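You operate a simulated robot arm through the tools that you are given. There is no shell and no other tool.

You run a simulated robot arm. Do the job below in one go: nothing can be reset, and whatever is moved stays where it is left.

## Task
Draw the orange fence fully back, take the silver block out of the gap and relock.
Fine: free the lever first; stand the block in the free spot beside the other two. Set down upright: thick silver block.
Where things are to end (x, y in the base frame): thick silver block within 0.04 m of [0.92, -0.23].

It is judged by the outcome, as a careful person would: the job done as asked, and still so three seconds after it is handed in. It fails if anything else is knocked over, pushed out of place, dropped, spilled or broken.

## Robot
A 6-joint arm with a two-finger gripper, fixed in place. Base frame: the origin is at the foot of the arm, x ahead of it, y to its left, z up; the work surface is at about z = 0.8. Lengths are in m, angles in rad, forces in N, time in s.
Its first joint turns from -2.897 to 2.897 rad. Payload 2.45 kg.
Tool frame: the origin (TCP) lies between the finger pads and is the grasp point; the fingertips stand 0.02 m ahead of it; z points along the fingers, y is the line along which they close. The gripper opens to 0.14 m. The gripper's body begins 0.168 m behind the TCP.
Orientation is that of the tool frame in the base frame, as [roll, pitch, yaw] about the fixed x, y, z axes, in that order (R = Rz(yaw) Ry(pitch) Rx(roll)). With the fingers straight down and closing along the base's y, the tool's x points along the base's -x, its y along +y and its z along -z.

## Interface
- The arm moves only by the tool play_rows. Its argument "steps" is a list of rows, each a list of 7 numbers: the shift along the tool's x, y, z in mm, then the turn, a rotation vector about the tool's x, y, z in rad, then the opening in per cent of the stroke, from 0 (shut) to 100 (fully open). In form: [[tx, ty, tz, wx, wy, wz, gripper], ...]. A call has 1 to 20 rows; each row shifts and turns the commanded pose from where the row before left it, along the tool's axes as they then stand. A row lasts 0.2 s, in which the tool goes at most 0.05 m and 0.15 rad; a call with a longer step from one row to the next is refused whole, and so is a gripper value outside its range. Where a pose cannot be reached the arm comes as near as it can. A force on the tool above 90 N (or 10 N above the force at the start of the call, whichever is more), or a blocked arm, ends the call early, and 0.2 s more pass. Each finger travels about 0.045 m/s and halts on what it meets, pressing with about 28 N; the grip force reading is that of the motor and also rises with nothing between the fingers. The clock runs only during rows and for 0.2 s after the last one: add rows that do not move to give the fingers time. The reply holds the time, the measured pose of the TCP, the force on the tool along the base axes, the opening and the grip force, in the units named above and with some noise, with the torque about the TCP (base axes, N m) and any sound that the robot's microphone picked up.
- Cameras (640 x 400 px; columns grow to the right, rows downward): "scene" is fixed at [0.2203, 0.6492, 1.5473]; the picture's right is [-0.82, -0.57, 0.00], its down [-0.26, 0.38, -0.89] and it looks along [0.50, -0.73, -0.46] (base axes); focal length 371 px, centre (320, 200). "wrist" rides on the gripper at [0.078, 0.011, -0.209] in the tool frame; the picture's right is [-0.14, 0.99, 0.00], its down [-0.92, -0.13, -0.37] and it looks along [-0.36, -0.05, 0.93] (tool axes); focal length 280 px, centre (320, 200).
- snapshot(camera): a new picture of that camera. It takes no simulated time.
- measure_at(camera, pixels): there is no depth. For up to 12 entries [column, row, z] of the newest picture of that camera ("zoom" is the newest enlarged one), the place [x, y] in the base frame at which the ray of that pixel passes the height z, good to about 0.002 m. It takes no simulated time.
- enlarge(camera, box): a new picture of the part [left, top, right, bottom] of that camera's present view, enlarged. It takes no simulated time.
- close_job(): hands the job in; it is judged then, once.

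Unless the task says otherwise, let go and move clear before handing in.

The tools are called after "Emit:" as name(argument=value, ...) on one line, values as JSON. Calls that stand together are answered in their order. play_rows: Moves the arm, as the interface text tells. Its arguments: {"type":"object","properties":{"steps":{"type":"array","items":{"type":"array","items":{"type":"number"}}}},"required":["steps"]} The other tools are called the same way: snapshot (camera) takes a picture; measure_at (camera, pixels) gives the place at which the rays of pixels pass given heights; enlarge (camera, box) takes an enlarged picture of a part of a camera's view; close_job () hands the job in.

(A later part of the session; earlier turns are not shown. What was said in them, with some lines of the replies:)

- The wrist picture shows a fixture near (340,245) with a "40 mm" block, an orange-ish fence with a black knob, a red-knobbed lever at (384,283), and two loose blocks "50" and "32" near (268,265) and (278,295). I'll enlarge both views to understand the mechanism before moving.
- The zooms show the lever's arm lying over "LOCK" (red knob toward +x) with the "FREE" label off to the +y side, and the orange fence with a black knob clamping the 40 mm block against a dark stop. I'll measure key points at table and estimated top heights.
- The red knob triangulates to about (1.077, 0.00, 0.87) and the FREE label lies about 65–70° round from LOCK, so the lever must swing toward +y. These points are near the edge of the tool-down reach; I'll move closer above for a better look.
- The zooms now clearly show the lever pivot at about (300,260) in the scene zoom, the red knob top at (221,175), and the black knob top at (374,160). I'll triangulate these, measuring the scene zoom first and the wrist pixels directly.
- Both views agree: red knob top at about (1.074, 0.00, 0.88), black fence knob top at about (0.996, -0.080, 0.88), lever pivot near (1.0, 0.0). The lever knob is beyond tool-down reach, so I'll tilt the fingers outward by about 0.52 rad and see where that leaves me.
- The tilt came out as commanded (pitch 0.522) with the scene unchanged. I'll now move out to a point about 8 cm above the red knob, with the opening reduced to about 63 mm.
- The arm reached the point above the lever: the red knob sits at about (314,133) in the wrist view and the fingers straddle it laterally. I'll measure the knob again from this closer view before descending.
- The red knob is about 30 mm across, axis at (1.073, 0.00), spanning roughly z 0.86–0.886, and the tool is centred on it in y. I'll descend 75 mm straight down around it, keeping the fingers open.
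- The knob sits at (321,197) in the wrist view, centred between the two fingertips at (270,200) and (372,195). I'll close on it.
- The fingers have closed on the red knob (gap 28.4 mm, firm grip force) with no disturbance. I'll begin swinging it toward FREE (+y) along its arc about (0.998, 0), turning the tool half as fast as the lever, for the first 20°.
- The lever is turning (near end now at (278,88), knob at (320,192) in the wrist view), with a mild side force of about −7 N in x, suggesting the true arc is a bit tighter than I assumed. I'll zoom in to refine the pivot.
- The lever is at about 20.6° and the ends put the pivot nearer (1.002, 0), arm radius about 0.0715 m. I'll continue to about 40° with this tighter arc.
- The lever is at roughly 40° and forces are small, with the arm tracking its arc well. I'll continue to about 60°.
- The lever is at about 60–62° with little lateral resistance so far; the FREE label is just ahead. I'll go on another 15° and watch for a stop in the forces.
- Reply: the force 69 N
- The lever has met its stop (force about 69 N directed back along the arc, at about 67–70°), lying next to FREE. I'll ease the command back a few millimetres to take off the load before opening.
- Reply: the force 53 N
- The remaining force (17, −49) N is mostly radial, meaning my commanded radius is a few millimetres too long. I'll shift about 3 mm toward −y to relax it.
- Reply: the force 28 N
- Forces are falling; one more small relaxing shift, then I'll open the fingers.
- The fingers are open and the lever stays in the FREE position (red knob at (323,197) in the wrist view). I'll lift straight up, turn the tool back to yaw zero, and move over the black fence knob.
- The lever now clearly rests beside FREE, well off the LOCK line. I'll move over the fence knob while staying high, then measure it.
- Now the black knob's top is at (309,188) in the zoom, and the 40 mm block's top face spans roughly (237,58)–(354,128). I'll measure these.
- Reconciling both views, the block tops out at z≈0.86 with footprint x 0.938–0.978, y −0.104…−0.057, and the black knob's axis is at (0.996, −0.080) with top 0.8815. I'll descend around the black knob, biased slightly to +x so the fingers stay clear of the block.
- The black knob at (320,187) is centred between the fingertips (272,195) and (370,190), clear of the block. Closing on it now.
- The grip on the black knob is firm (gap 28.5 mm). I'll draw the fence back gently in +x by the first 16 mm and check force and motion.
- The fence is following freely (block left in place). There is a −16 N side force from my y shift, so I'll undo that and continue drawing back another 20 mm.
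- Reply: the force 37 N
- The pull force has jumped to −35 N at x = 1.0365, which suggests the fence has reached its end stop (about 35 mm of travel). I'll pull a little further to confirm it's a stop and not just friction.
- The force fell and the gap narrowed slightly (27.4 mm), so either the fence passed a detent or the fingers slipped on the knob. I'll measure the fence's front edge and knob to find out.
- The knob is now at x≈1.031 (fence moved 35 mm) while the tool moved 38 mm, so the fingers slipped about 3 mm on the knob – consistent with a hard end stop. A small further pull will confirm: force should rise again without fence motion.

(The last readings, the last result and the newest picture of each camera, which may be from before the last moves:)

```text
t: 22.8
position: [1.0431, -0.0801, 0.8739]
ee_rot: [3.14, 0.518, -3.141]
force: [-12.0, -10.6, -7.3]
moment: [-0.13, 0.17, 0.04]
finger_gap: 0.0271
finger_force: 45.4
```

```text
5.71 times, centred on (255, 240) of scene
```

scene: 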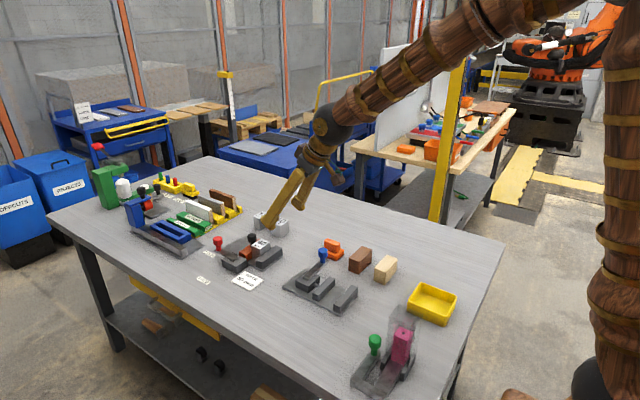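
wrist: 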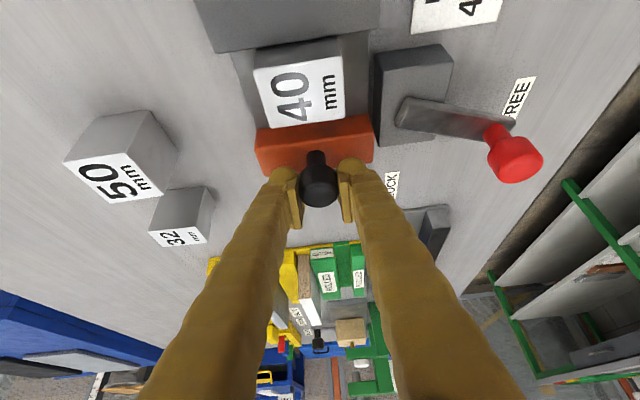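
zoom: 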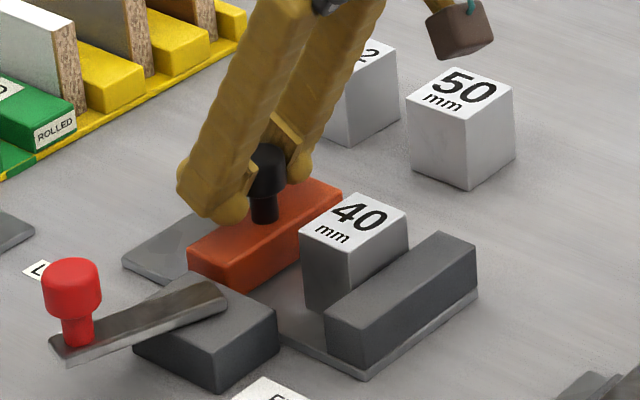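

The fence hasn't moved at all (its corners are still at (188,248) and (342,192)) while the fingers slid on, so it is fully back at its stop. I'll open, then lift straight up.

Emit:
play_rows(steps=[[0, 0, 0, 0, 0, 0, 45], [0, 0, 0, 0, 0, 0, 45], [0, 0, 0, 0, 0, 0, 45], [-13.3, 0, -23.1, 0, 0, 0, 45], [-13.3, 0, -23.1, 0, 0, 0, 45], [-13.3, 0, -23.1, 0, 0, 0, 45], [-13.3, 0, -23.1, 0, 0, 0, 45], [0, 0, 0, 0, 0, 0, 45]])

Emit:
snapshot(camera="wrist")

Emit:
enlarge(camera="scene", box=[190, 190, 290, 290])

```text
t: 24.6
position: [1.041, -0.0836, 0.9808]
ee_rot: [3.14, 0.521, 3.141]
force: [-0.4, 0.6, 0.5]
moment: [-0.02, -0.01, 0.0]
finger_gap: 0.0631
finger_force: 0.0
```

```text
taken
```

wrist: 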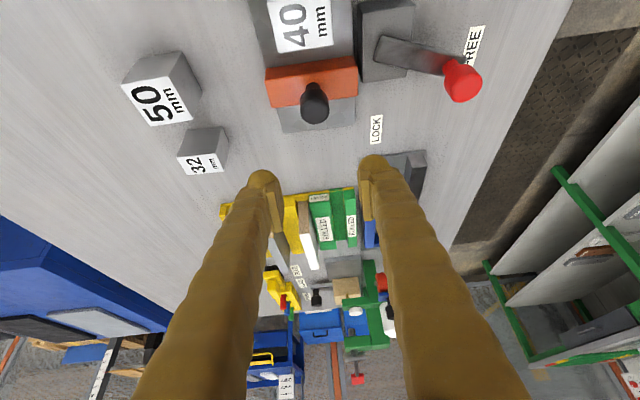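

```text
4.00 times, centred on (240, 240) of scene
```

zoom: 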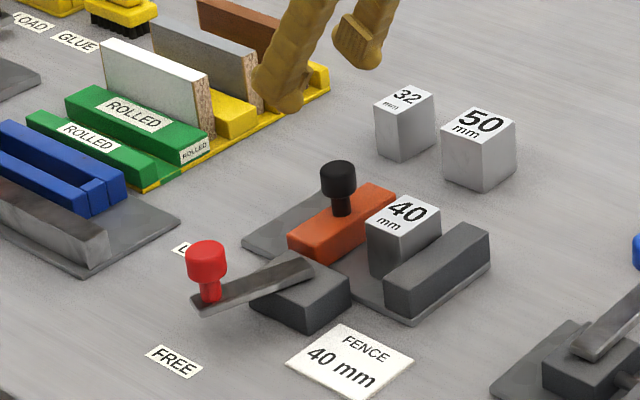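

The fence stays fully back and the lever stays free. Next I'll bring the tool back over the block and straighten it to point straight down, staying high.

Emit:
play_rows(steps=[[24.3, 1.2, -14, 0, 0, 0, 47], [24.3, 1.2, -14, 0, 0, 0, 47], [24.3, 1.2, -14, 0, 0, 0, 47], [0, 0, 0, 0, 0.13, 0, 47], [0, 0, 0, 0, 0.13, 0, 47], [0, 0, 0, 0, 0.13, 0, 47], [0, 0, 0, 0, 0.13, 0, 47], [0, 0, 0, 0, 0, 0, 47]])

Emit:
snapshot(camera="wrist")

Emit:
enlarge(camera="wrist", box=[220, 120, 440, 260])

```text
t: 26.4
position: [0.9576, -0.077, 0.9807]
ee_rot: [3.14, -0.002, -3.139]
force: [0.7, 0.4, 0.1]
moment: [0.02, -0.01, 0.01]
finger_gap: 0.0657
finger_force: 0.0
```

```text
taken
```

wrist: 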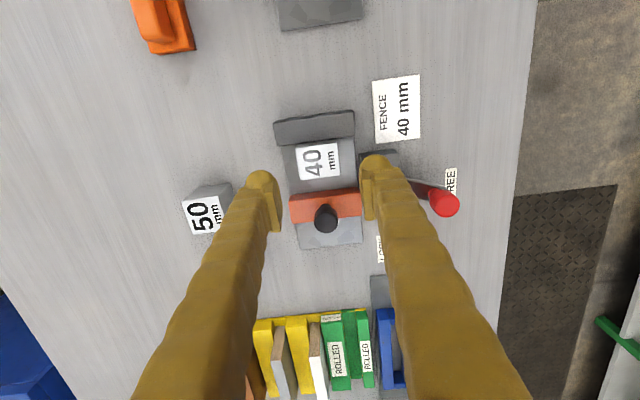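

```text
2.86 times, centred on (330, 190) of wrist
```

zoom: 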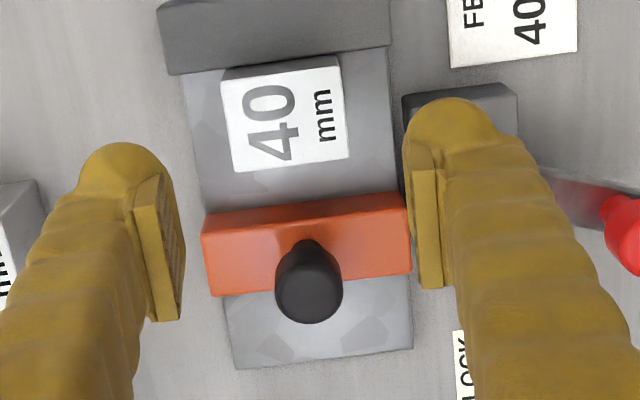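

Emit:
measure_at(camera="zoom", pixels=[[222, 82, 0.86], [338, 64, 0.86], [348, 158, 0.86], [236, 172, 0.86], [167, 74, 0.838], [390, 43, 0.838], [204, 235, 0.83], [406, 212, 0.83], [517, 95, 0.83], [403, 98, 0.83]])

Emit:
measure_at(camera="wrist", pixels=[[205, 215, 0.86], [183, 200, 0.86], [227, 190, 0.86], [172, 48, 0.8], [196, 45, 0.8], [140, 30, 0.82]])

```text
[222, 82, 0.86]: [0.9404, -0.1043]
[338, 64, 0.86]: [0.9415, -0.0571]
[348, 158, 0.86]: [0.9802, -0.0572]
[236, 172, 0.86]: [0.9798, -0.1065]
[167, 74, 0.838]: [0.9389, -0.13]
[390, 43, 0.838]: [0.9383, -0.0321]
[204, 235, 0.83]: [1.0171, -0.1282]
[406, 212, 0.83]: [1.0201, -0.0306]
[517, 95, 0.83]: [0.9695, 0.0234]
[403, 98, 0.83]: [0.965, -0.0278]
```

```text
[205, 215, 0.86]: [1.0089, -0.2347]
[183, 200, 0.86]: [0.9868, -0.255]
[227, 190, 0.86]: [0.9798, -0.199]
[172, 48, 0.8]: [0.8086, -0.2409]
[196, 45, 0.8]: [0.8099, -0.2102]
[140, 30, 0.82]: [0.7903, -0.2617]
```

The block's top is now measured at x 0.941–0.980, y −0.1055…−0.057 (centre about (0.9605, −0.081)), with the fixed stop's face at 0.938 and the fence face at 1.018. I'll descend at (0.966, −0.081) so the fingers pass beside the block without touching the stop.

Emit:
play_rows(steps=[[-8.4, -4.2, 10, 0, 0, 0, 47], [0, 0, 25, 0, 0, 0, 47], [0, 0, 25, 0, 0, 0, 47], [0, 0, 20, 0, 0, 0, 47], [0, 0, 0, 0, 0, 0, 47]])

Emit:
snapshot(camera="wrist")

Emit:
enlarge(camera="scene", box=[190, 190, 290, 290])

```text
t: 27.6
position: [0.9678, -0.0811, 0.901]
ee_rot: [-3.141, 0.0, -3.14]
force: [0.3, 0.0, -0.2]
moment: [-0.04, 0.01, 0.04]
finger_gap: 0.0659
finger_force: 0.1
```

```text
taken
```

wrist: 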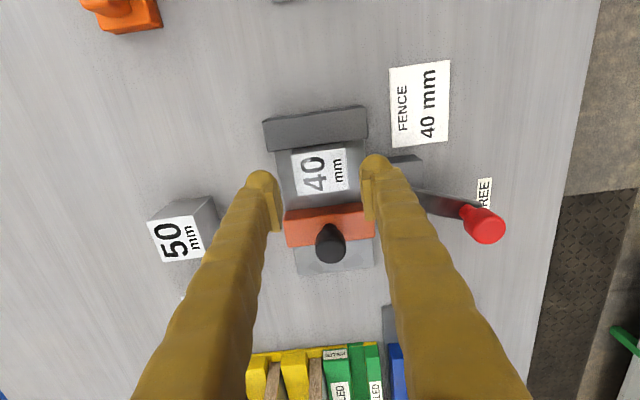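

```text
4.00 times, centred on (240, 240) of scene
```

zoom: 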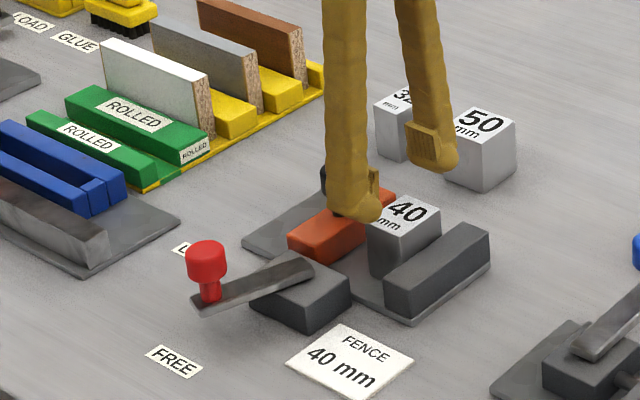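

Alignment looks right: the block (320,172) is between the fingers, fence and stop clear. I'll descend the remaining 55 mm to grasp height.

Emit:
play_rows(steps=[[1, 0, 18, 0, 0, 0, 47], [0, 0, 18, 0, 0, 0, 47], [0, 0, 18, 0, 0, 0, 47], [0, 0, 0, 0, 0, 0, 47]])

Emit:
snapshot(camera="wrist")

Emit:
enlarge(camera="scene", box=[190, 190, 290, 290])

```text
t: 28.6
position: [0.9661, -0.0817, 0.8473]
ee_rot: [3.141, -0.001, -3.14]
force: [-0.1, -0.5, 0.0]
moment: [-0.01, 0.02, -0.03]
finger_gap: 0.0657
finger_force: 0.1
```

```text
taken
```

wrist: 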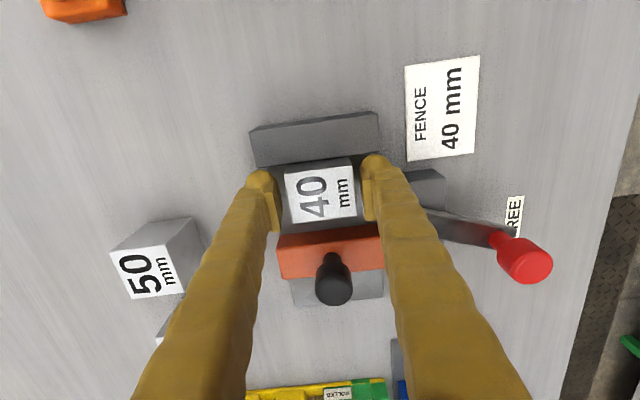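

```text
4.00 times, centred on (240, 240) of scene
```

zoom: 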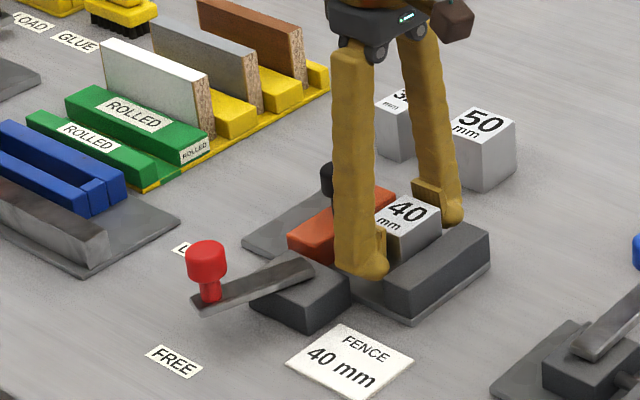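

The fingers straddle the 40 mm block with no contact forces. I'll close on it now.

Emit:
play_rows(steps=[[0, 0, 0, 0, 0, 0, 25], [0, 0, 0, 0, 0, 0, 25], [0, 0, 0, 0, 0, 0, 25], [0, 0, 0, 0, 0, 0, 25]])

Emit:
snapshot(camera="wrist")

```text
t: 29.6
position: [0.966, -0.0816, 0.8475]
ee_rot: [3.138, 0.001, -3.14]
force: [0.7, 0.3, -0.1]
moment: [-0.02, -0.03, 0.02]
finger_gap: 0.0495
finger_force: 28.1
```

```text
taken
```

wrist: 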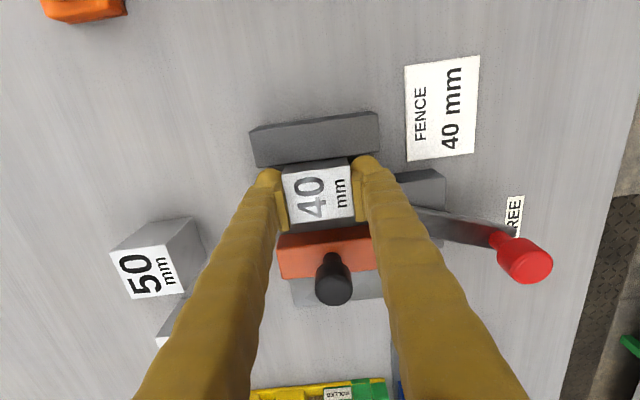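

The block is gripped (gap 49.5 mm). I'll squeeze fully and lift slowly, shifting 2 mm in +x away from the stop as it rises.

Emit:
play_rows(steps=[[0, 0, 0, 0, 0, 0, 5], [0, 0, 0, 0, 0, 0, 5], [0, 0, -4, 0, 0, 0, 5], [-1, 0, -5, 0, 0, 0, 5], [-1, 0, -6, 0, 0, 0, 5], [0, 0, 0, 0, 0, 0, 5]])

Emit:
snapshot(camera="wrist")

Emit:
enlarge(camera="scene", box=[190, 190, 290, 290])

```text
t: 31.0
position: [0.9667, -0.0812, 0.8609]
ee_rot: [3.14, -0.001, -3.14]
force: [0.6, -0.8, -2.5]
moment: [0.01, -0.04, -0.02]
finger_gap: 0.0497
finger_force: 28.3
```

```text
taken
```

wrist: 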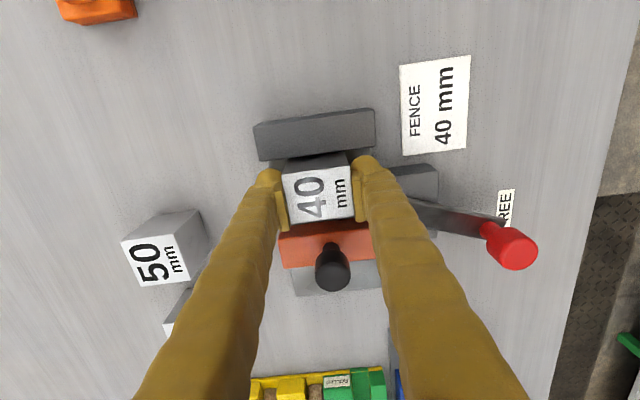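

```text
4.00 times, centred on (240, 240) of scene
```

zoom: 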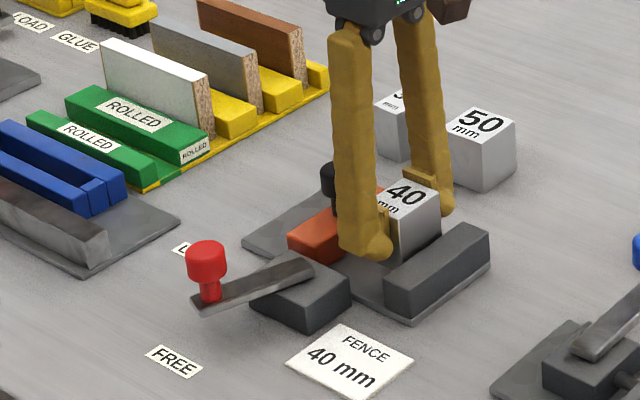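

The block is off the plate (about 2.5 N load) and fence and lever haven't moved. I'll lift clear and carry it to above (0.92, −0.23).

Emit:
play_rows(steps=[[0, 0, -20, 0, 0, 0, 5], [0, 0, -25, 0, 0, 0, 5], [0, 0, -25, 0, 0, 0, 5], [0, 0, 0, 0, 0, 0, 5], [8.2, -29.8, 0, 0, 0, 0, 5], [8.2, -29.8, 0, 0, 0, 0, 5], [8.2, -29.8, 0, 0, 0, 0, 5], [8.2, -29.8, 0, 0, 0, 0, 5], [8.2, -29.8, 0, 0, 0, 0, 5], [0, 0, 0, 0, 0, 0, 5]])

Emit:
snapshot(camera="wrist")

Emit:
snapshot(camera="scene")

```text
t: 33.2
position: [0.9265, -0.2316, 0.9318]
ee_rot: [-3.141, 0.0, -3.14]
force: [0.5, 0.2, -2.9]
moment: [-0.01, 0.0, 0.03]
finger_gap: 0.0493
finger_force: 28.4
```

```text
taken
```

wrist: 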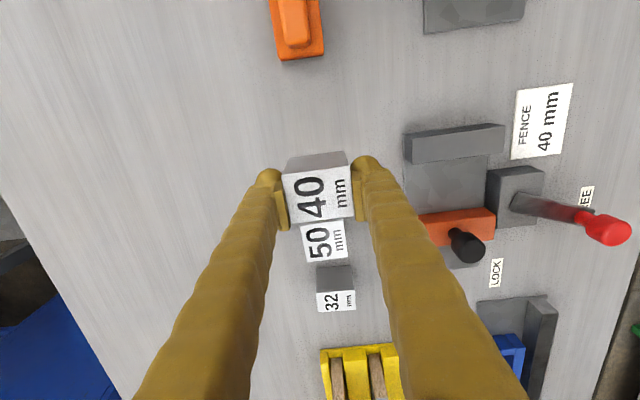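

```text
taken
```

scene: 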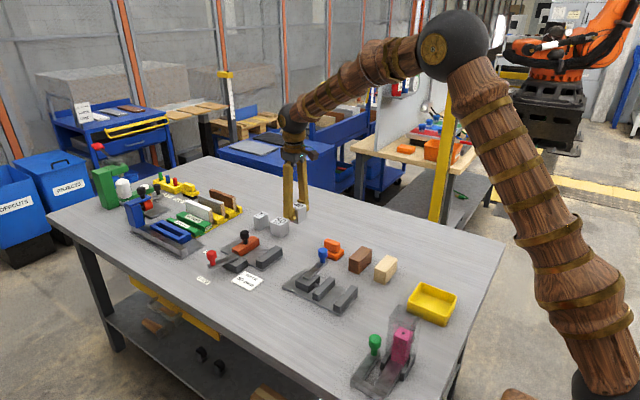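

The block is over the target (TCP (0.9265, −0.2316); block centre about 5 mm nearer), with about 40 mm clearance to the "50" block. Lowering to just above the table.

Emit:
play_rows(steps=[[0, 1.5, 25, 0, 0, 0, 5], [0, 0, 25, 0, 0, 0, 5], [0, 0, 20, 0, 0, 0, 5], [0, 0, 12, 0, 0, 0, 5], [0, 0, 0, 0, 0, 0, 5]])

Emit:
snapshot(camera="wrist")

Emit:
enlarge(camera="scene", box=[240, 180, 340, 270])

```text
t: 34.4
position: [0.9261, -0.2294, 0.8495]
ee_rot: [3.14, -0.002, -3.14]
force: [0.3, 0.5, -3.0]
moment: [0.05, -0.04, 0.03]
finger_gap: 0.0497
finger_force: 27.7
```

```text
taken
```

wrist: 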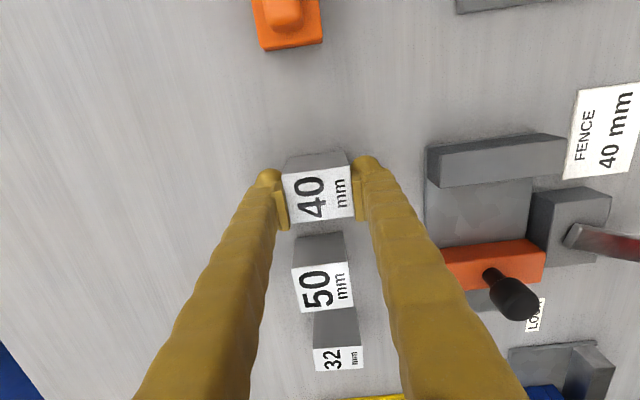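

```text
4.44 times, centred on (290, 225) of scene
```

zoom: 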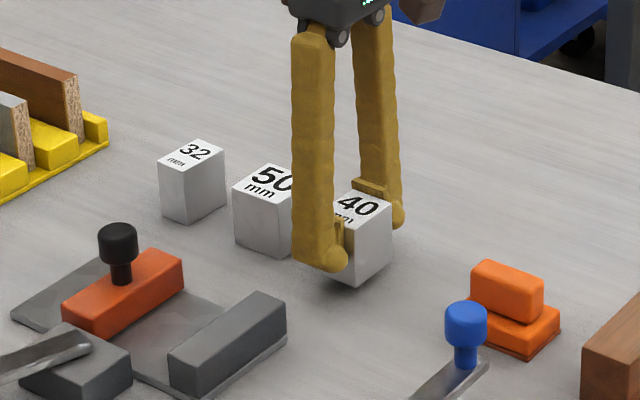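

The block hangs level about a centimetre above the table, well clear of the "50" block. I'll lower in 2 mm steps and watch the vertical force for contact.

Emit:
play_rows(steps=[[0, 0, 2, 0, 0, 0, 5], [0, 0, 2, 0, 0, 0, 5], [0, 0, 2, 0, 0, 0, 5], [0, 0, 0, 0, 0, 0, 5]])

```text
t: 35.4
position: [0.9274, -0.2285, 0.8437]
ee_rot: [3.141, 0.001, -3.14]
force: [0.3, 0.4, -2.8]
moment: [-0.02, -0.02, 0.0]
finger_gap: 0.0495
finger_force: 27.8
```

No contact yet (force still −2.8 N at z = 0.8437). Continuing in 1 mm steps.

Emit:
play_rows(steps=[[0, 0, 1, 0, 0, 0, 5], [0, 0, 1, 0, 0, 0, 5], [0, 0, 0, 0, 0, 0, 5]])

```text
t: 36.2
position: [0.9288, -0.2276, 0.8416]
ee_rot: [-3.141, 0.0, -3.139]
force: [0.1, -0.2, -3.5]
moment: [-0.01, 0.01, 0.0]
finger_gap: 0.0495
finger_force: 28.4
```

Emit:
play_rows(steps=[[0, 0, 1, 0, 0, 0, 5], [0, 0, 1, 0, 0, 0, 5], [0, 0, 0, 0, 0, 0, 5]])

Emit:
enlarge(camera="scene", box=[265, 190, 315, 250])

```text
t: 37.0
position: [0.9277, -0.2286, 0.8396]
ee_rot: [-3.141, 0.001, -3.139]
force: [0.7, 0.3, -2.6]
moment: [-0.02, -0.01, 0.01]
finger_gap: 0.0494
finger_force: 28.0
```

```text
6.67 times, centred on (290, 220) of scene
```

zoom: 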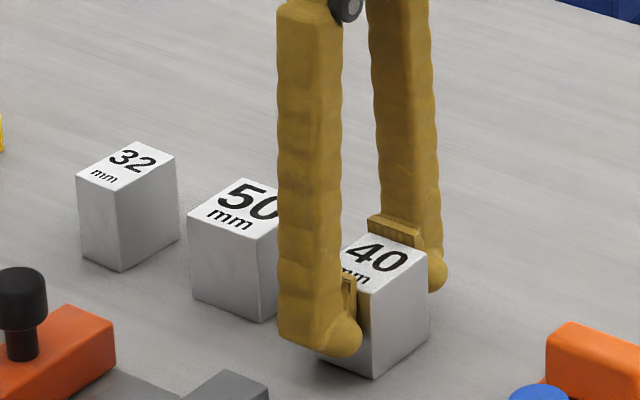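

The block still hangs (−2.6 N) at z = 0.8396, very near the table. Two more 1 mm steps.

Emit:
play_rows(steps=[[0, 0, 1, 0, 0, 0, 5], [0, 0, 1, 0, 0, 0, 5], [0, 0, 0, 0, 0, 0, 5]])

```text
t: 37.8
position: [0.9275, -0.2291, 0.8379]
ee_rot: [-3.14, 0.0, -3.14]
force: [-0.5, -1.0, -2.0]
moment: [-0.02, 0.01, 0.0]
finger_gap: 0.0495
finger_force: 27.9
```

Emit:
play_rows(steps=[[0, 0, 1, 0, 0, 0, 5], [0, 0, 1, 0, 0, 0, 5], [0, 0, 0, 0, 0, 0, 5]])

Emit:
enlarge(camera="scene", box=[265, 190, 315, 250])

```text
t: 38.6
position: [0.9273, -0.2287, 0.8383]
ee_rot: [3.141, 0.002, -3.14]
force: [0.1, 4.4, 22.1]
moment: [-0.02, -0.03, -0.01]
finger_gap: 0.0496
finger_force: 28.0
```

```text
6.67 times, centred on (290, 220) of scene
```

zoom: 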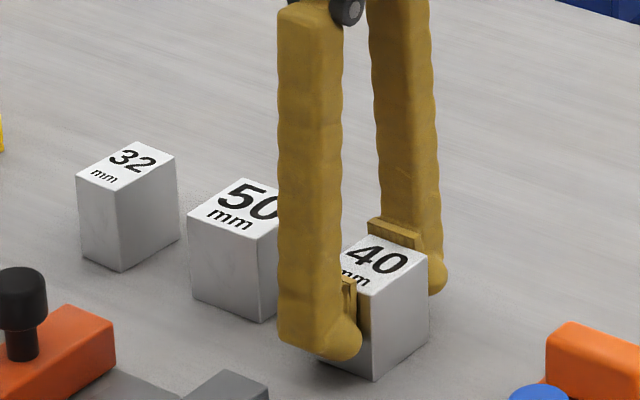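

Contact with the table is clear (+22 N at z = 0.838). I'll ease up 1.2 mm of command, open the fingers, then lift clear.

Emit:
play_rows(steps=[[0, 0, -1.2, 0, 0, 0, 5], [0, 0, 0, 0, 0, 0, 5], [0, 0, 0, 0, 0, 0, 47], [0, 0, 0, 0, 0, 0, 47], [0, 0, 0, 0, 0, 0, 47], [0, 0, -15, 0, 0, 0, 47], [0, 0, -25, 0, 0, 0, 47], [0, 0, -35, 0, 0, 0, 47], [0, 0, -35, 0, 0, 0, 47], [0, 0, 0, 0, 0, 0, 47]])

Emit:
snapshot(camera="wrist")

Emit:
enlarge(camera="scene", box=[200, 180, 320, 280])

```text
t: 40.8
position: [0.9251, -0.227, 0.9476]
ee_rot: [3.141, -0.001, -3.14]
force: [-0.2, 0.6, -1.0]
moment: [-0.01, -0.01, 0.02]
finger_gap: 0.0661
finger_force: 0.0
```

```text
taken
```

wrist: 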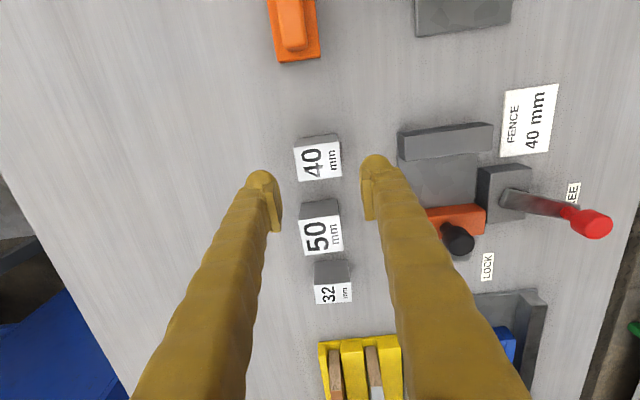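

```text
4.00 times, centred on (260, 230) of scene
```

zoom: 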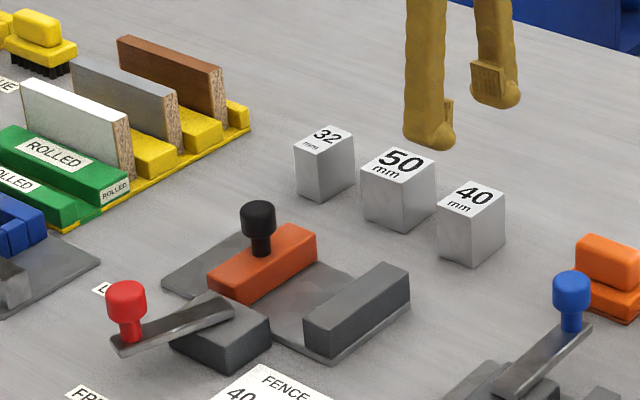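

The 40 mm block stands upright in line with the other two, and the fence and lever are unchanged. I'll check its position.

Emit:
measure_at(camera="wrist", pixels=[[295, 150, 0.851], [338, 145, 0.851], [341, 175, 0.851], [300, 181, 0.851], [455, 225, 0.8815], [595, 225, 0.8815]])

Emit:
measure_at(camera="zoom", pixels=[[438, 206, 0.851], [463, 180, 0.851], [506, 190, 0.851], [478, 217, 0.851], [126, 292, 0.8835], [259, 210, 0.8815]])

```text
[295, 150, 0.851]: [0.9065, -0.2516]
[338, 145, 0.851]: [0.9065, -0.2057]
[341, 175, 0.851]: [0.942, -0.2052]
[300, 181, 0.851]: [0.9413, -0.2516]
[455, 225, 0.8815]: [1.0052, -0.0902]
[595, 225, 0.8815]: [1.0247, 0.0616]
```

```text
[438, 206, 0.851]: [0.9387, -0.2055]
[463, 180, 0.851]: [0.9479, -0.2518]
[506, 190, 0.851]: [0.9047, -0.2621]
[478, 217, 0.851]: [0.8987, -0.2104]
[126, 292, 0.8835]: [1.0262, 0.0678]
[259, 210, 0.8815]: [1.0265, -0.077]
```

The block centre is at about (0.923, −0.230), within tolerance. Now for relocking: I'll rise, tilt the tool outward again by 0.522 rad and yaw it by 0.61 rad, as it was when I released the lever.

Emit:
play_rows(steps=[[0, 0, -35, 0, 0, 0, 45], [0, 0, 0, 0, -0.13, 0, 45], [0, 0, 0, 0, -0.13, 0, 45], [0, 0, 0, 0, -0.13, 0, 45], [0, 0, 0, 0, -0.132, 0, 45], [0, 0, 0, -0.0608, 0, -0.1058, 45], [0, 0, 0, -0.0608, 0, -0.1058, 45], [0, 0, 0, -0.0608, 0, -0.1058, 45], [0, 0, 0, -0.0608, 0, -0.1058, 45], [0, 0, 0, -0.0608, 0, -0.1058, 45], [0, 0, 0, 0, 0, 0, 45]])

```text
t: 43.2
position: [0.9265, -0.2294, 0.9818]
ee_rot: [3.14, 0.521, -2.529]
force: [-0.2, 0.2, -0.2]
moment: [-0.01, 0.02, 0.05]
finger_gap: 0.0631
finger_force: 0.1
```

Orientation is as planned (pitch 0.521, yaw −2.529). Now I'll travel at this height to above the red knob.

Emit:
play_rows(steps=[[-27.1, 22.65, 15.6, 0, 0, 0, 45], [-27.1, 22.65, 15.6, 0, 0, 0, 45], [-27.1, 22.65, 15.6, 0, 0, 0, 45], [-27.1, 22.65, 15.6, 0, 0, 0, 45], [-27.1, 22.65, 15.6, 0, 0, 0, 45], [-27.1, 22.65, 15.6, 0, 0, 0, 45], [-27.1, 22.65, 15.6, 0, 0, 0, 45], [-27.1, 22.65, 15.6, 0, 0, 0, 45], [0, 0, 0, 0, 0, 0, 45]])

Emit:
snapshot(camera="wrist")

Emit:
enlarge(camera="scene", box=[190, 190, 290, 290])

```text
t: 45.2
position: [1.0275, 0.0646, 0.9825]
ee_rot: [-3.141, 0.521, -2.531]
force: [0.2, 0.5, 0.0]
moment: [0.0, 0.02, 0.03]
finger_gap: 0.063
finger_force: 0.3
```

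```text
taken
```

wrist: 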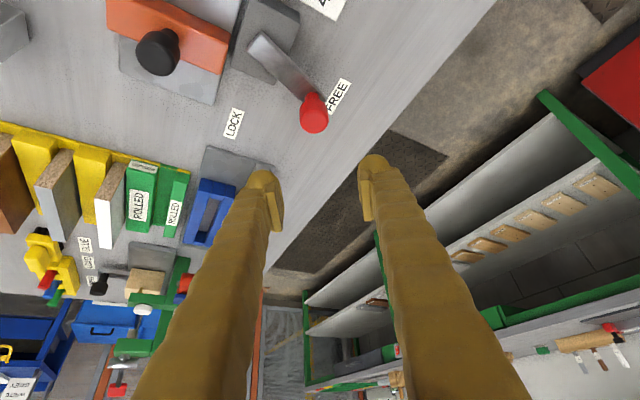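

```text
4.00 times, centred on (240, 240) of scene
```

zoom: 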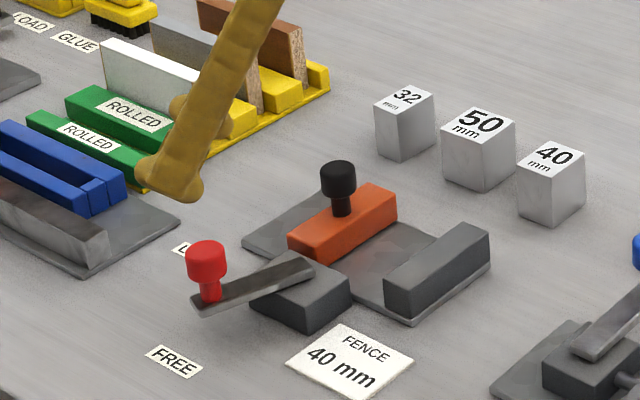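

The knob at (313,113) is aligned between the fingers. Descending straight down 109 mm around it.

Emit:
play_rows(steps=[[10.9, 0, 18.9, 0, 0, 0, 45], [10.9, 0, 18.9, 0, 0, 0, 45], [10.9, 0, 18.9, 0, 0, 0, 45], [10.9, 0, 18.9, 0, 0, 0, 45], [10.9, 0, 18.9, 0, 0, 0, 45], [0, 0, 0, 0, 0, 0, 45]])

Emit:
snapshot(camera="wrist")

Emit:
enlarge(camera="scene", box=[190, 190, 290, 290])

```text
t: 46.6
position: [1.0271, 0.064, 0.8723]
ee_rot: [-3.14, 0.522, -2.532]
force: [0.3, 0.2, -0.3]
moment: [-0.03, -0.02, 0.03]
finger_gap: 0.063
finger_force: 0.0
```

```text
taken
```

wrist: 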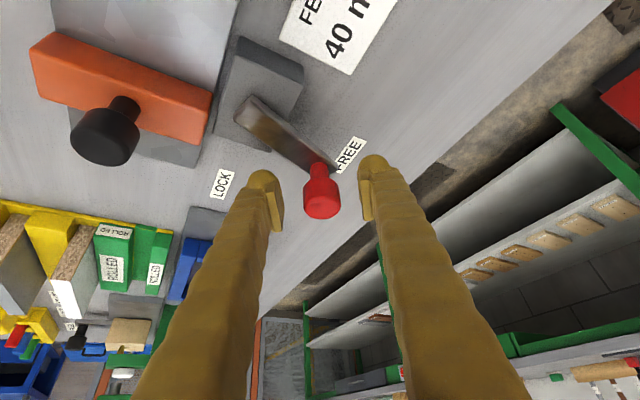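

```text
4.00 times, centred on (240, 240) of scene
```

zoom: 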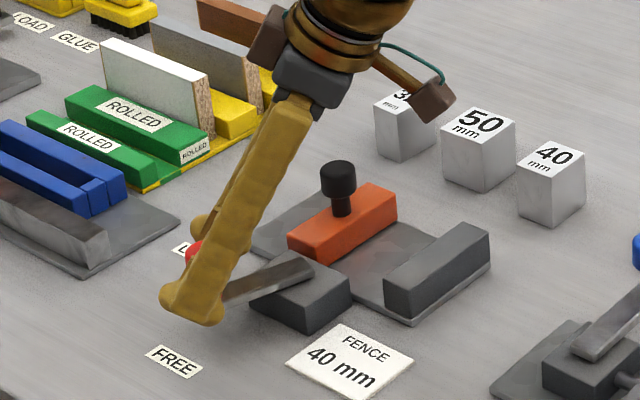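

The red knob at (320,197) lies between the fingertips. Closing on it.

Emit:
play_rows(steps=[[0, 0, 0, 0, 0, 0, 12], [0, 0, 0, 0, 0, 0, 12], [0, 0, 0, 0, 0, 0, 12], [0, 0, 0, 0, 0, 0, 12]])

```text
t: 47.6
position: [1.027, 0.063, 0.8731]
ee_rot: [3.141, 0.523, -2.531]
force: [-1.6, 3.5, -1.0]
moment: [0.09, 0.05, -0.03]
finger_gap: 0.0287
finger_force: 41.4
```

The knob is gripped (gap 28.7 mm). I'll swing it back toward LOCK along the reverse arc, beginning with the first 20°.

Emit:
play_rows(steps=[[-2.69, -5.26, 1.55, 0.0224, 0, 0.0389, 12], [-2.49, -5.39, 1.43, 0.0224, 0, 0.0389, 12], [-2.29, -5.51, 1.32, 0.0224, 0, 0.0389, 12], [-2.09, -5.61, 1.2, 0.0224, 0, 0.0389, 12], [0, 0, 0, 0, 0, 0, 12]])

Emit:
enlarge(camera="wrist", box=[220, 20, 440, 230])

Emit:
enlarge(camera="scene", box=[190, 190, 290, 290])

```text
t: 48.8
position: [1.0473, 0.0494, 0.8732]
ee_rot: [-3.141, 0.521, -2.71]
force: [3.7, 6.8, -6.8]
moment: [-0.16, 0.19, -0.04]
finger_gap: 0.0283
finger_force: 44.7
```

```text
1.90 times, centred on (330, 125) of wrist
```

zoom: 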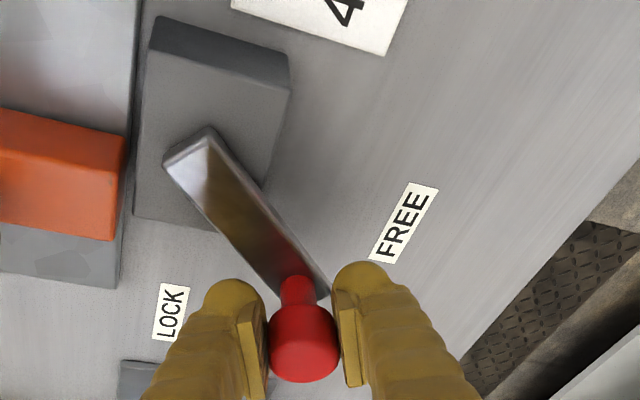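

```text
4.00 times, centred on (240, 240) of scene
```

zoom: 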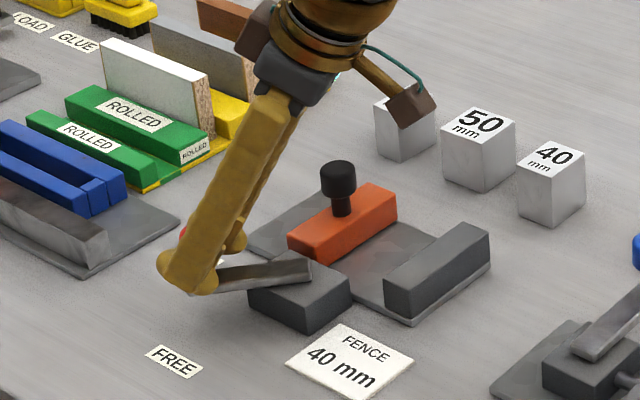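

The lever is coming back smoothly with small forces (under 10 N). Continuing another 25°.

Emit:
play_rows(steps=[[-1.88, -5.71, 1.08, 0.0224, 0, 0.0389, 12], [-1.67, -5.8, 0.96, 0.0224, 0, 0.0389, 12], [-1.46, -5.87, 0.84, 0.0224, 0, 0.0389, 12], [-1.24, -5.94, 0.71, 0.0224, 0, 0.0389, 12], [-1.02, -5.99, 0.59, 0.0224, 0, 0.0389, 12], [0, 0, 0, 0, 0, 0, 12]])

Emit:
enlarge(camera="wrist", box=[220, 20, 440, 230])

Emit:
enlarge(camera="scene", box=[190, 190, 290, 290])

```text
t: 50.2
position: [1.0671, 0.026, 0.8737]
ee_rot: [3.14, 0.522, -2.934]
force: [-3.2, 8.1, -9.0]
moment: [0.16, 0.32, -0.55]
finger_gap: 0.028
finger_force: 44.7
```

```text
1.90 times, centred on (330, 125) of wrist
```

zoom: 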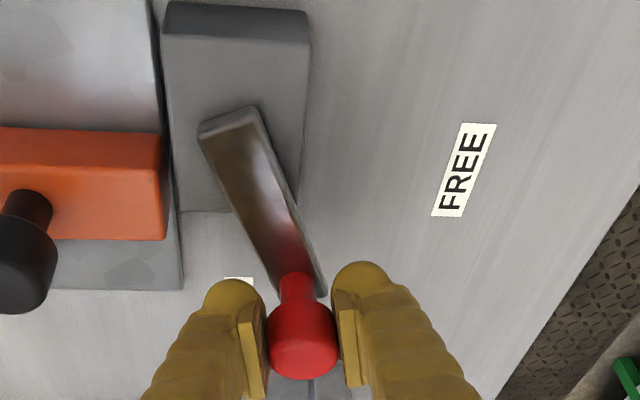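

```text
4.00 times, centred on (240, 240) of scene
```

zoom: 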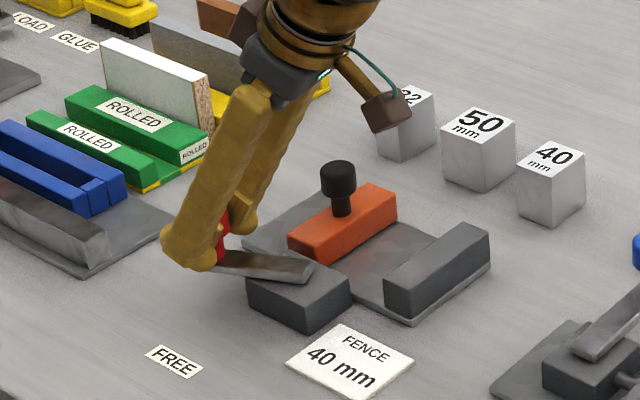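

The lever is about 22° from LOCK, forces still small. I'll bring it the rest of the way to the LOCK line.

Emit:
play_rows(steps=[[-0.9, -6.04, 0.46, 0.0224, 0, 0.0389, 12], [-0.6, -6.07, 0.33, 0.0224, 0, 0.0389, 12], [-0.35, -6.09, 0.2, 0.0224, 0, 0.0389, 12], [-0.13, -5.0, 0.07, 0.0224, 0, 0.0389, 12], [0, 0, 0, 0, 0, 0, 12]])

Emit:
enlarge(camera="wrist", box=[220, 20, 440, 230])

Emit:
enlarge(camera="scene", box=[190, 190, 290, 290])

```text
t: 51.4
position: [1.0727, 0.0018, 0.8742]
ee_rot: [3.141, 0.521, -3.114]
force: [3.1, 5.1, -2.6]
moment: [0.02, 0.03, -0.31]
finger_gap: 0.0287
finger_force: 45.2
```

```text
1.90 times, centred on (330, 125) of wrist
```

zoom: 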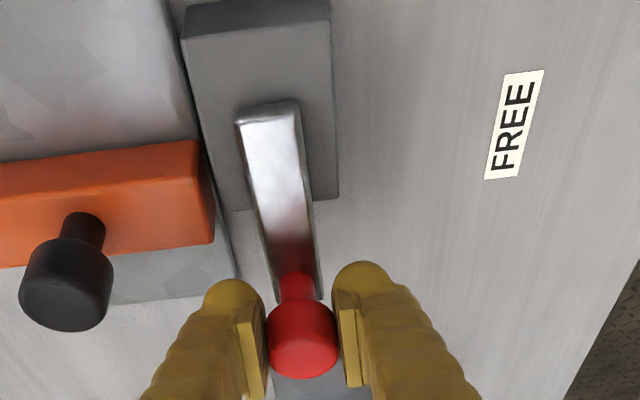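

```text
4.00 times, centred on (240, 240) of scene
```

zoom: 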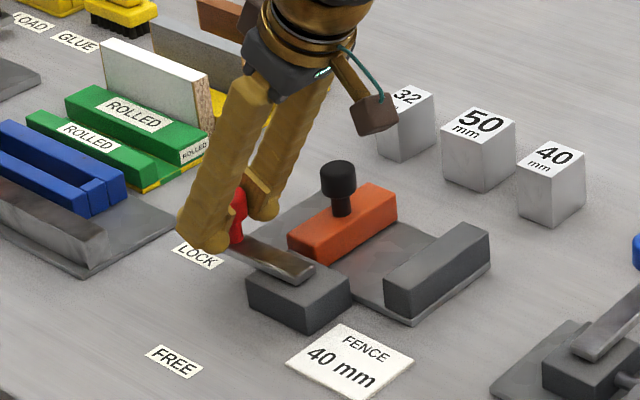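

The lever is nearly at LOCK (tool y = 0.0018, originally about 0.0). I'll push another few millimetres in −y until I feel the stop.

Emit:
play_rows(steps=[[0, -2, 0, 0, 0, 0, 12], [0, -2, 0, 0, 0, 0, 12], [0, 0, 0, 0, 0, 0, 12]])

```text
t: 52.2
position: [1.0714, -0.0002, 0.8733]
ee_rot: [3.141, 0.523, -3.113]
force: [6.8, 23.8, 4.0]
moment: [0.17, -0.08, -0.14]
finger_gap: 0.0284
finger_force: 44.9
```

Force rises to +24 N with the tool at y ≈ 0, so the lever is at its lock stop. A further 1.5 mm of command will confirm it is seated.

Emit:
play_rows(steps=[[0, -1.5, 0, 0, 0, 0, 12], [0, 0, 0, 0, 0, 0, 12]])

Emit:
enlarge(camera="wrist", box=[220, 20, 440, 230])

```text
t: 52.8
position: [1.0724, -0.0011, 0.8728]
ee_rot: [3.139, 0.524, -3.112]
force: [9.9, 48.7, 9.8]
moment: [0.51, -0.18, -0.12]
finger_gap: 0.0286
finger_force: 44.8
```

```text
1.90 times, centred on (330, 125) of wrist
```

zoom: 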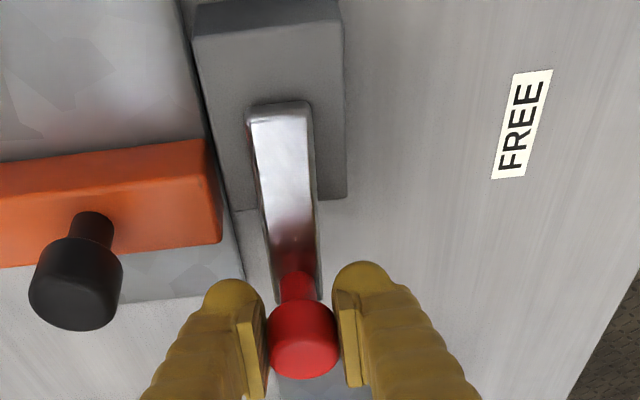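

The lever is firmly against its lock stop (+49 N, no further motion). I'll relax the command by 2.7 mm and open the fingers, then lift straight up.

Emit:
play_rows(steps=[[0, 2.7, 0, 0, 0, 0, 12], [0, 0, 0, 0, 0, 0, 12]])

```text
t: 53.4
position: [1.0725, -0.0011, 0.8736]
ee_rot: [3.142, 0.522, -3.112]
force: [12.2, 26.4, 8.8]
moment: [0.28, -0.24, 0.27]
finger_gap: 0.0285
finger_force: 44.5
```

Emit:
play_rows(steps=[[-0.6, 1.0, 0.3, 0, 0, 0, 12], [0, 0, 0, 0, 0, 0, 12], [0, 0, 0, 0, 0, 0, 45], [0, 0, 0, 0, 0, 0, 45], [0, 0, 0, 0, 0, 0, 45]])

Emit:
snapshot(camera="wrist")

```text
t: 54.6
position: [1.0708, 0.0008, 0.8725]
ee_rot: [3.14, 0.522, -3.114]
force: [1.0, 0.0, 0.3]
moment: [-0.04, -0.01, 0.03]
finger_gap: 0.0628
finger_force: 0.0
```

```text
taken
```

wrist: 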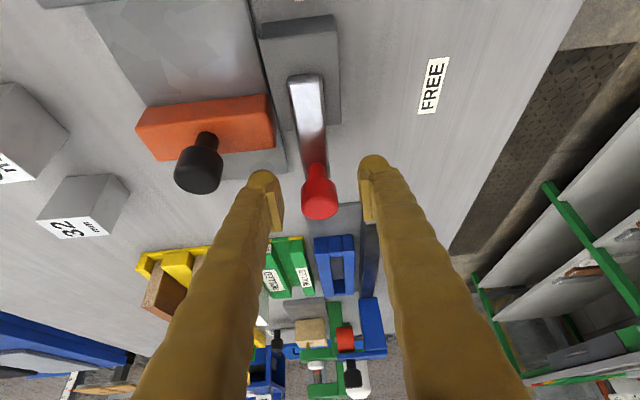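

The fingers are open and the lever remains at LOCK (knob at (320,195) centred between the fingertips). Lifting straight up and withdrawing.

Emit:
play_rows(steps=[[-13.3, 0, -23.1, 0, 0, 0, 45], [-13.3, 0, -23.1, 0, 0, 0, 45], [-13.3, 0, -23.1, 0, 0, 0, 45], [-13.3, 0, -23.1, 0, 0, 0, 45], [0, 0, 0, 0, 0, 0, 45], [35, 0, -20, 0, 0, 0, 45], [35, 0, -20, 0, 0, 0, 45], [35, 0, -20, 0, 0, 0, 45], [35, 0, -20, 0, 0, 0, 45], [35, 0, -20, 0, 0, 0, 45], [0, 0, 0, 0, 0.13, 0, 45], [0, 0, 0, 0, 0.13, 0, 45], [0, 0, 0, 0, 0.13, 0, 45], [0, 0, 0, 0, 0.13, 0, 45], [0, 0, -25, 0, 0, 0, 45], [0, 0, -25, 0, 0, 0, 45], [0, 0, 0, 0, 0, 0, 45]])

Emit:
snapshot(camera="wrist")

Emit:
snapshot(camera="scene")

Emit:
enlarge(camera="scene", box=[190, 180, 310, 290])

```text
t: 58.2
position: [0.8708, -0.0033, 1.0303]
ee_rot: [-3.139, 0.003, -3.115]
force: [0.2, 0.6, 0.2]
moment: [0.0, 0.01, 0.0]
finger_gap: 0.0631
finger_force: 0.1
```

```text
taken
```

wrist: 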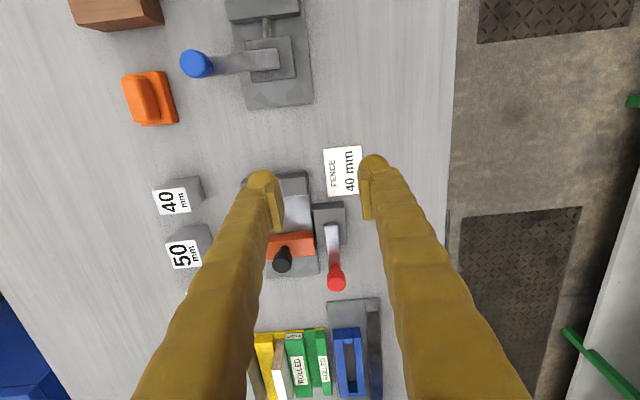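

```text
taken
```

scene: 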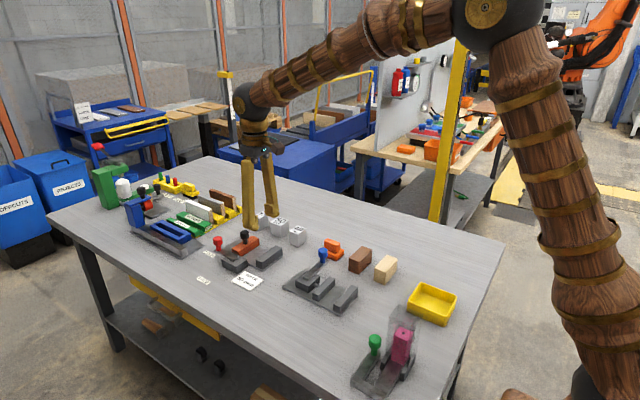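

```text
3.64 times, centred on (250, 235) of scene
```

zoom: 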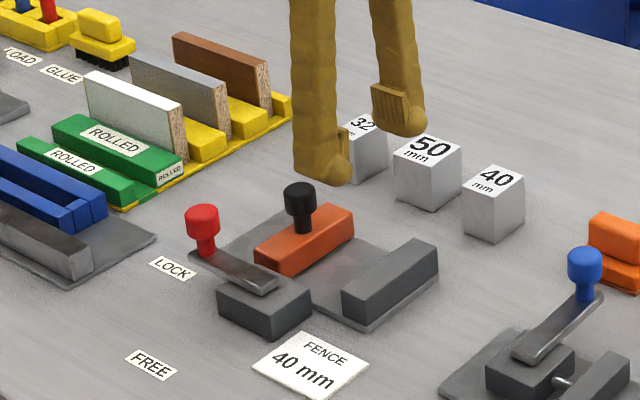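

The lever is back at LOCK, exactly where it began, the block stands upright beside the other two and nothing else has shifted. One last same-framing check that the fence is still at its back stop.

Emit:
enlarge(camera="scene", box=[225, 205, 285, 275])

Emit:
measure_at(camera="wrist", pixels=[[283, 265, 0.8815], [336, 284, 0.884], [157, 192, 0.851], [185, 187, 0.851], [191, 209, 0.851], [160, 215, 0.851]])

```text
5.71 times, centred on (255, 240) of scene
```

zoom: 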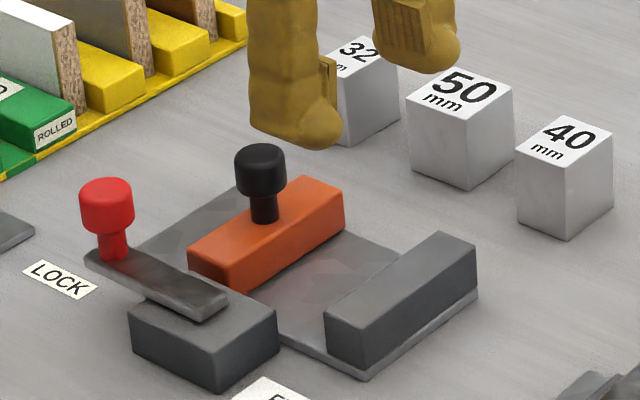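

```text
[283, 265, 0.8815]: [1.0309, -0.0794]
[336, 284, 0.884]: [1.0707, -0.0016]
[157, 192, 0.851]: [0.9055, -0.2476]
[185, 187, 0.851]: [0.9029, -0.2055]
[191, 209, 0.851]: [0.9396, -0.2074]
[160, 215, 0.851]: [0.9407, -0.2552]
```

The fence corner is still at (188,248), so it is still against its back stop (knob x = 1.031). The red knob is at (1.071, −0.002) on LOCK, the block is upright with its centre at about (0.922, −0.229), and the gripper is open and clear. I'm handing the job in.

Emit:
close_job()

```text
The job is handed in.
```

The job is done and handed in; I haven't seen the judge's result.

- **Lever:** I freed it first, swinging it to its stop beside FREE. At the end I swung it back until it pressed firmly against its stop at LOCK, where it started.
- **Orange fence:** It is drawn back about 35 mm to what felt like its end stop. Pulling harder only made the fingers slip on the knob, and the fence has stayed there since.
- **Silver block (40 mm):** It stands upright in line with the 50 mm and 32 mm blocks. Its centre measures about (0.922, -0.229), within 3 mm of the target.

I saw nothing else moved or knocked over in the last pictures. The gripper is open and clear of everything.
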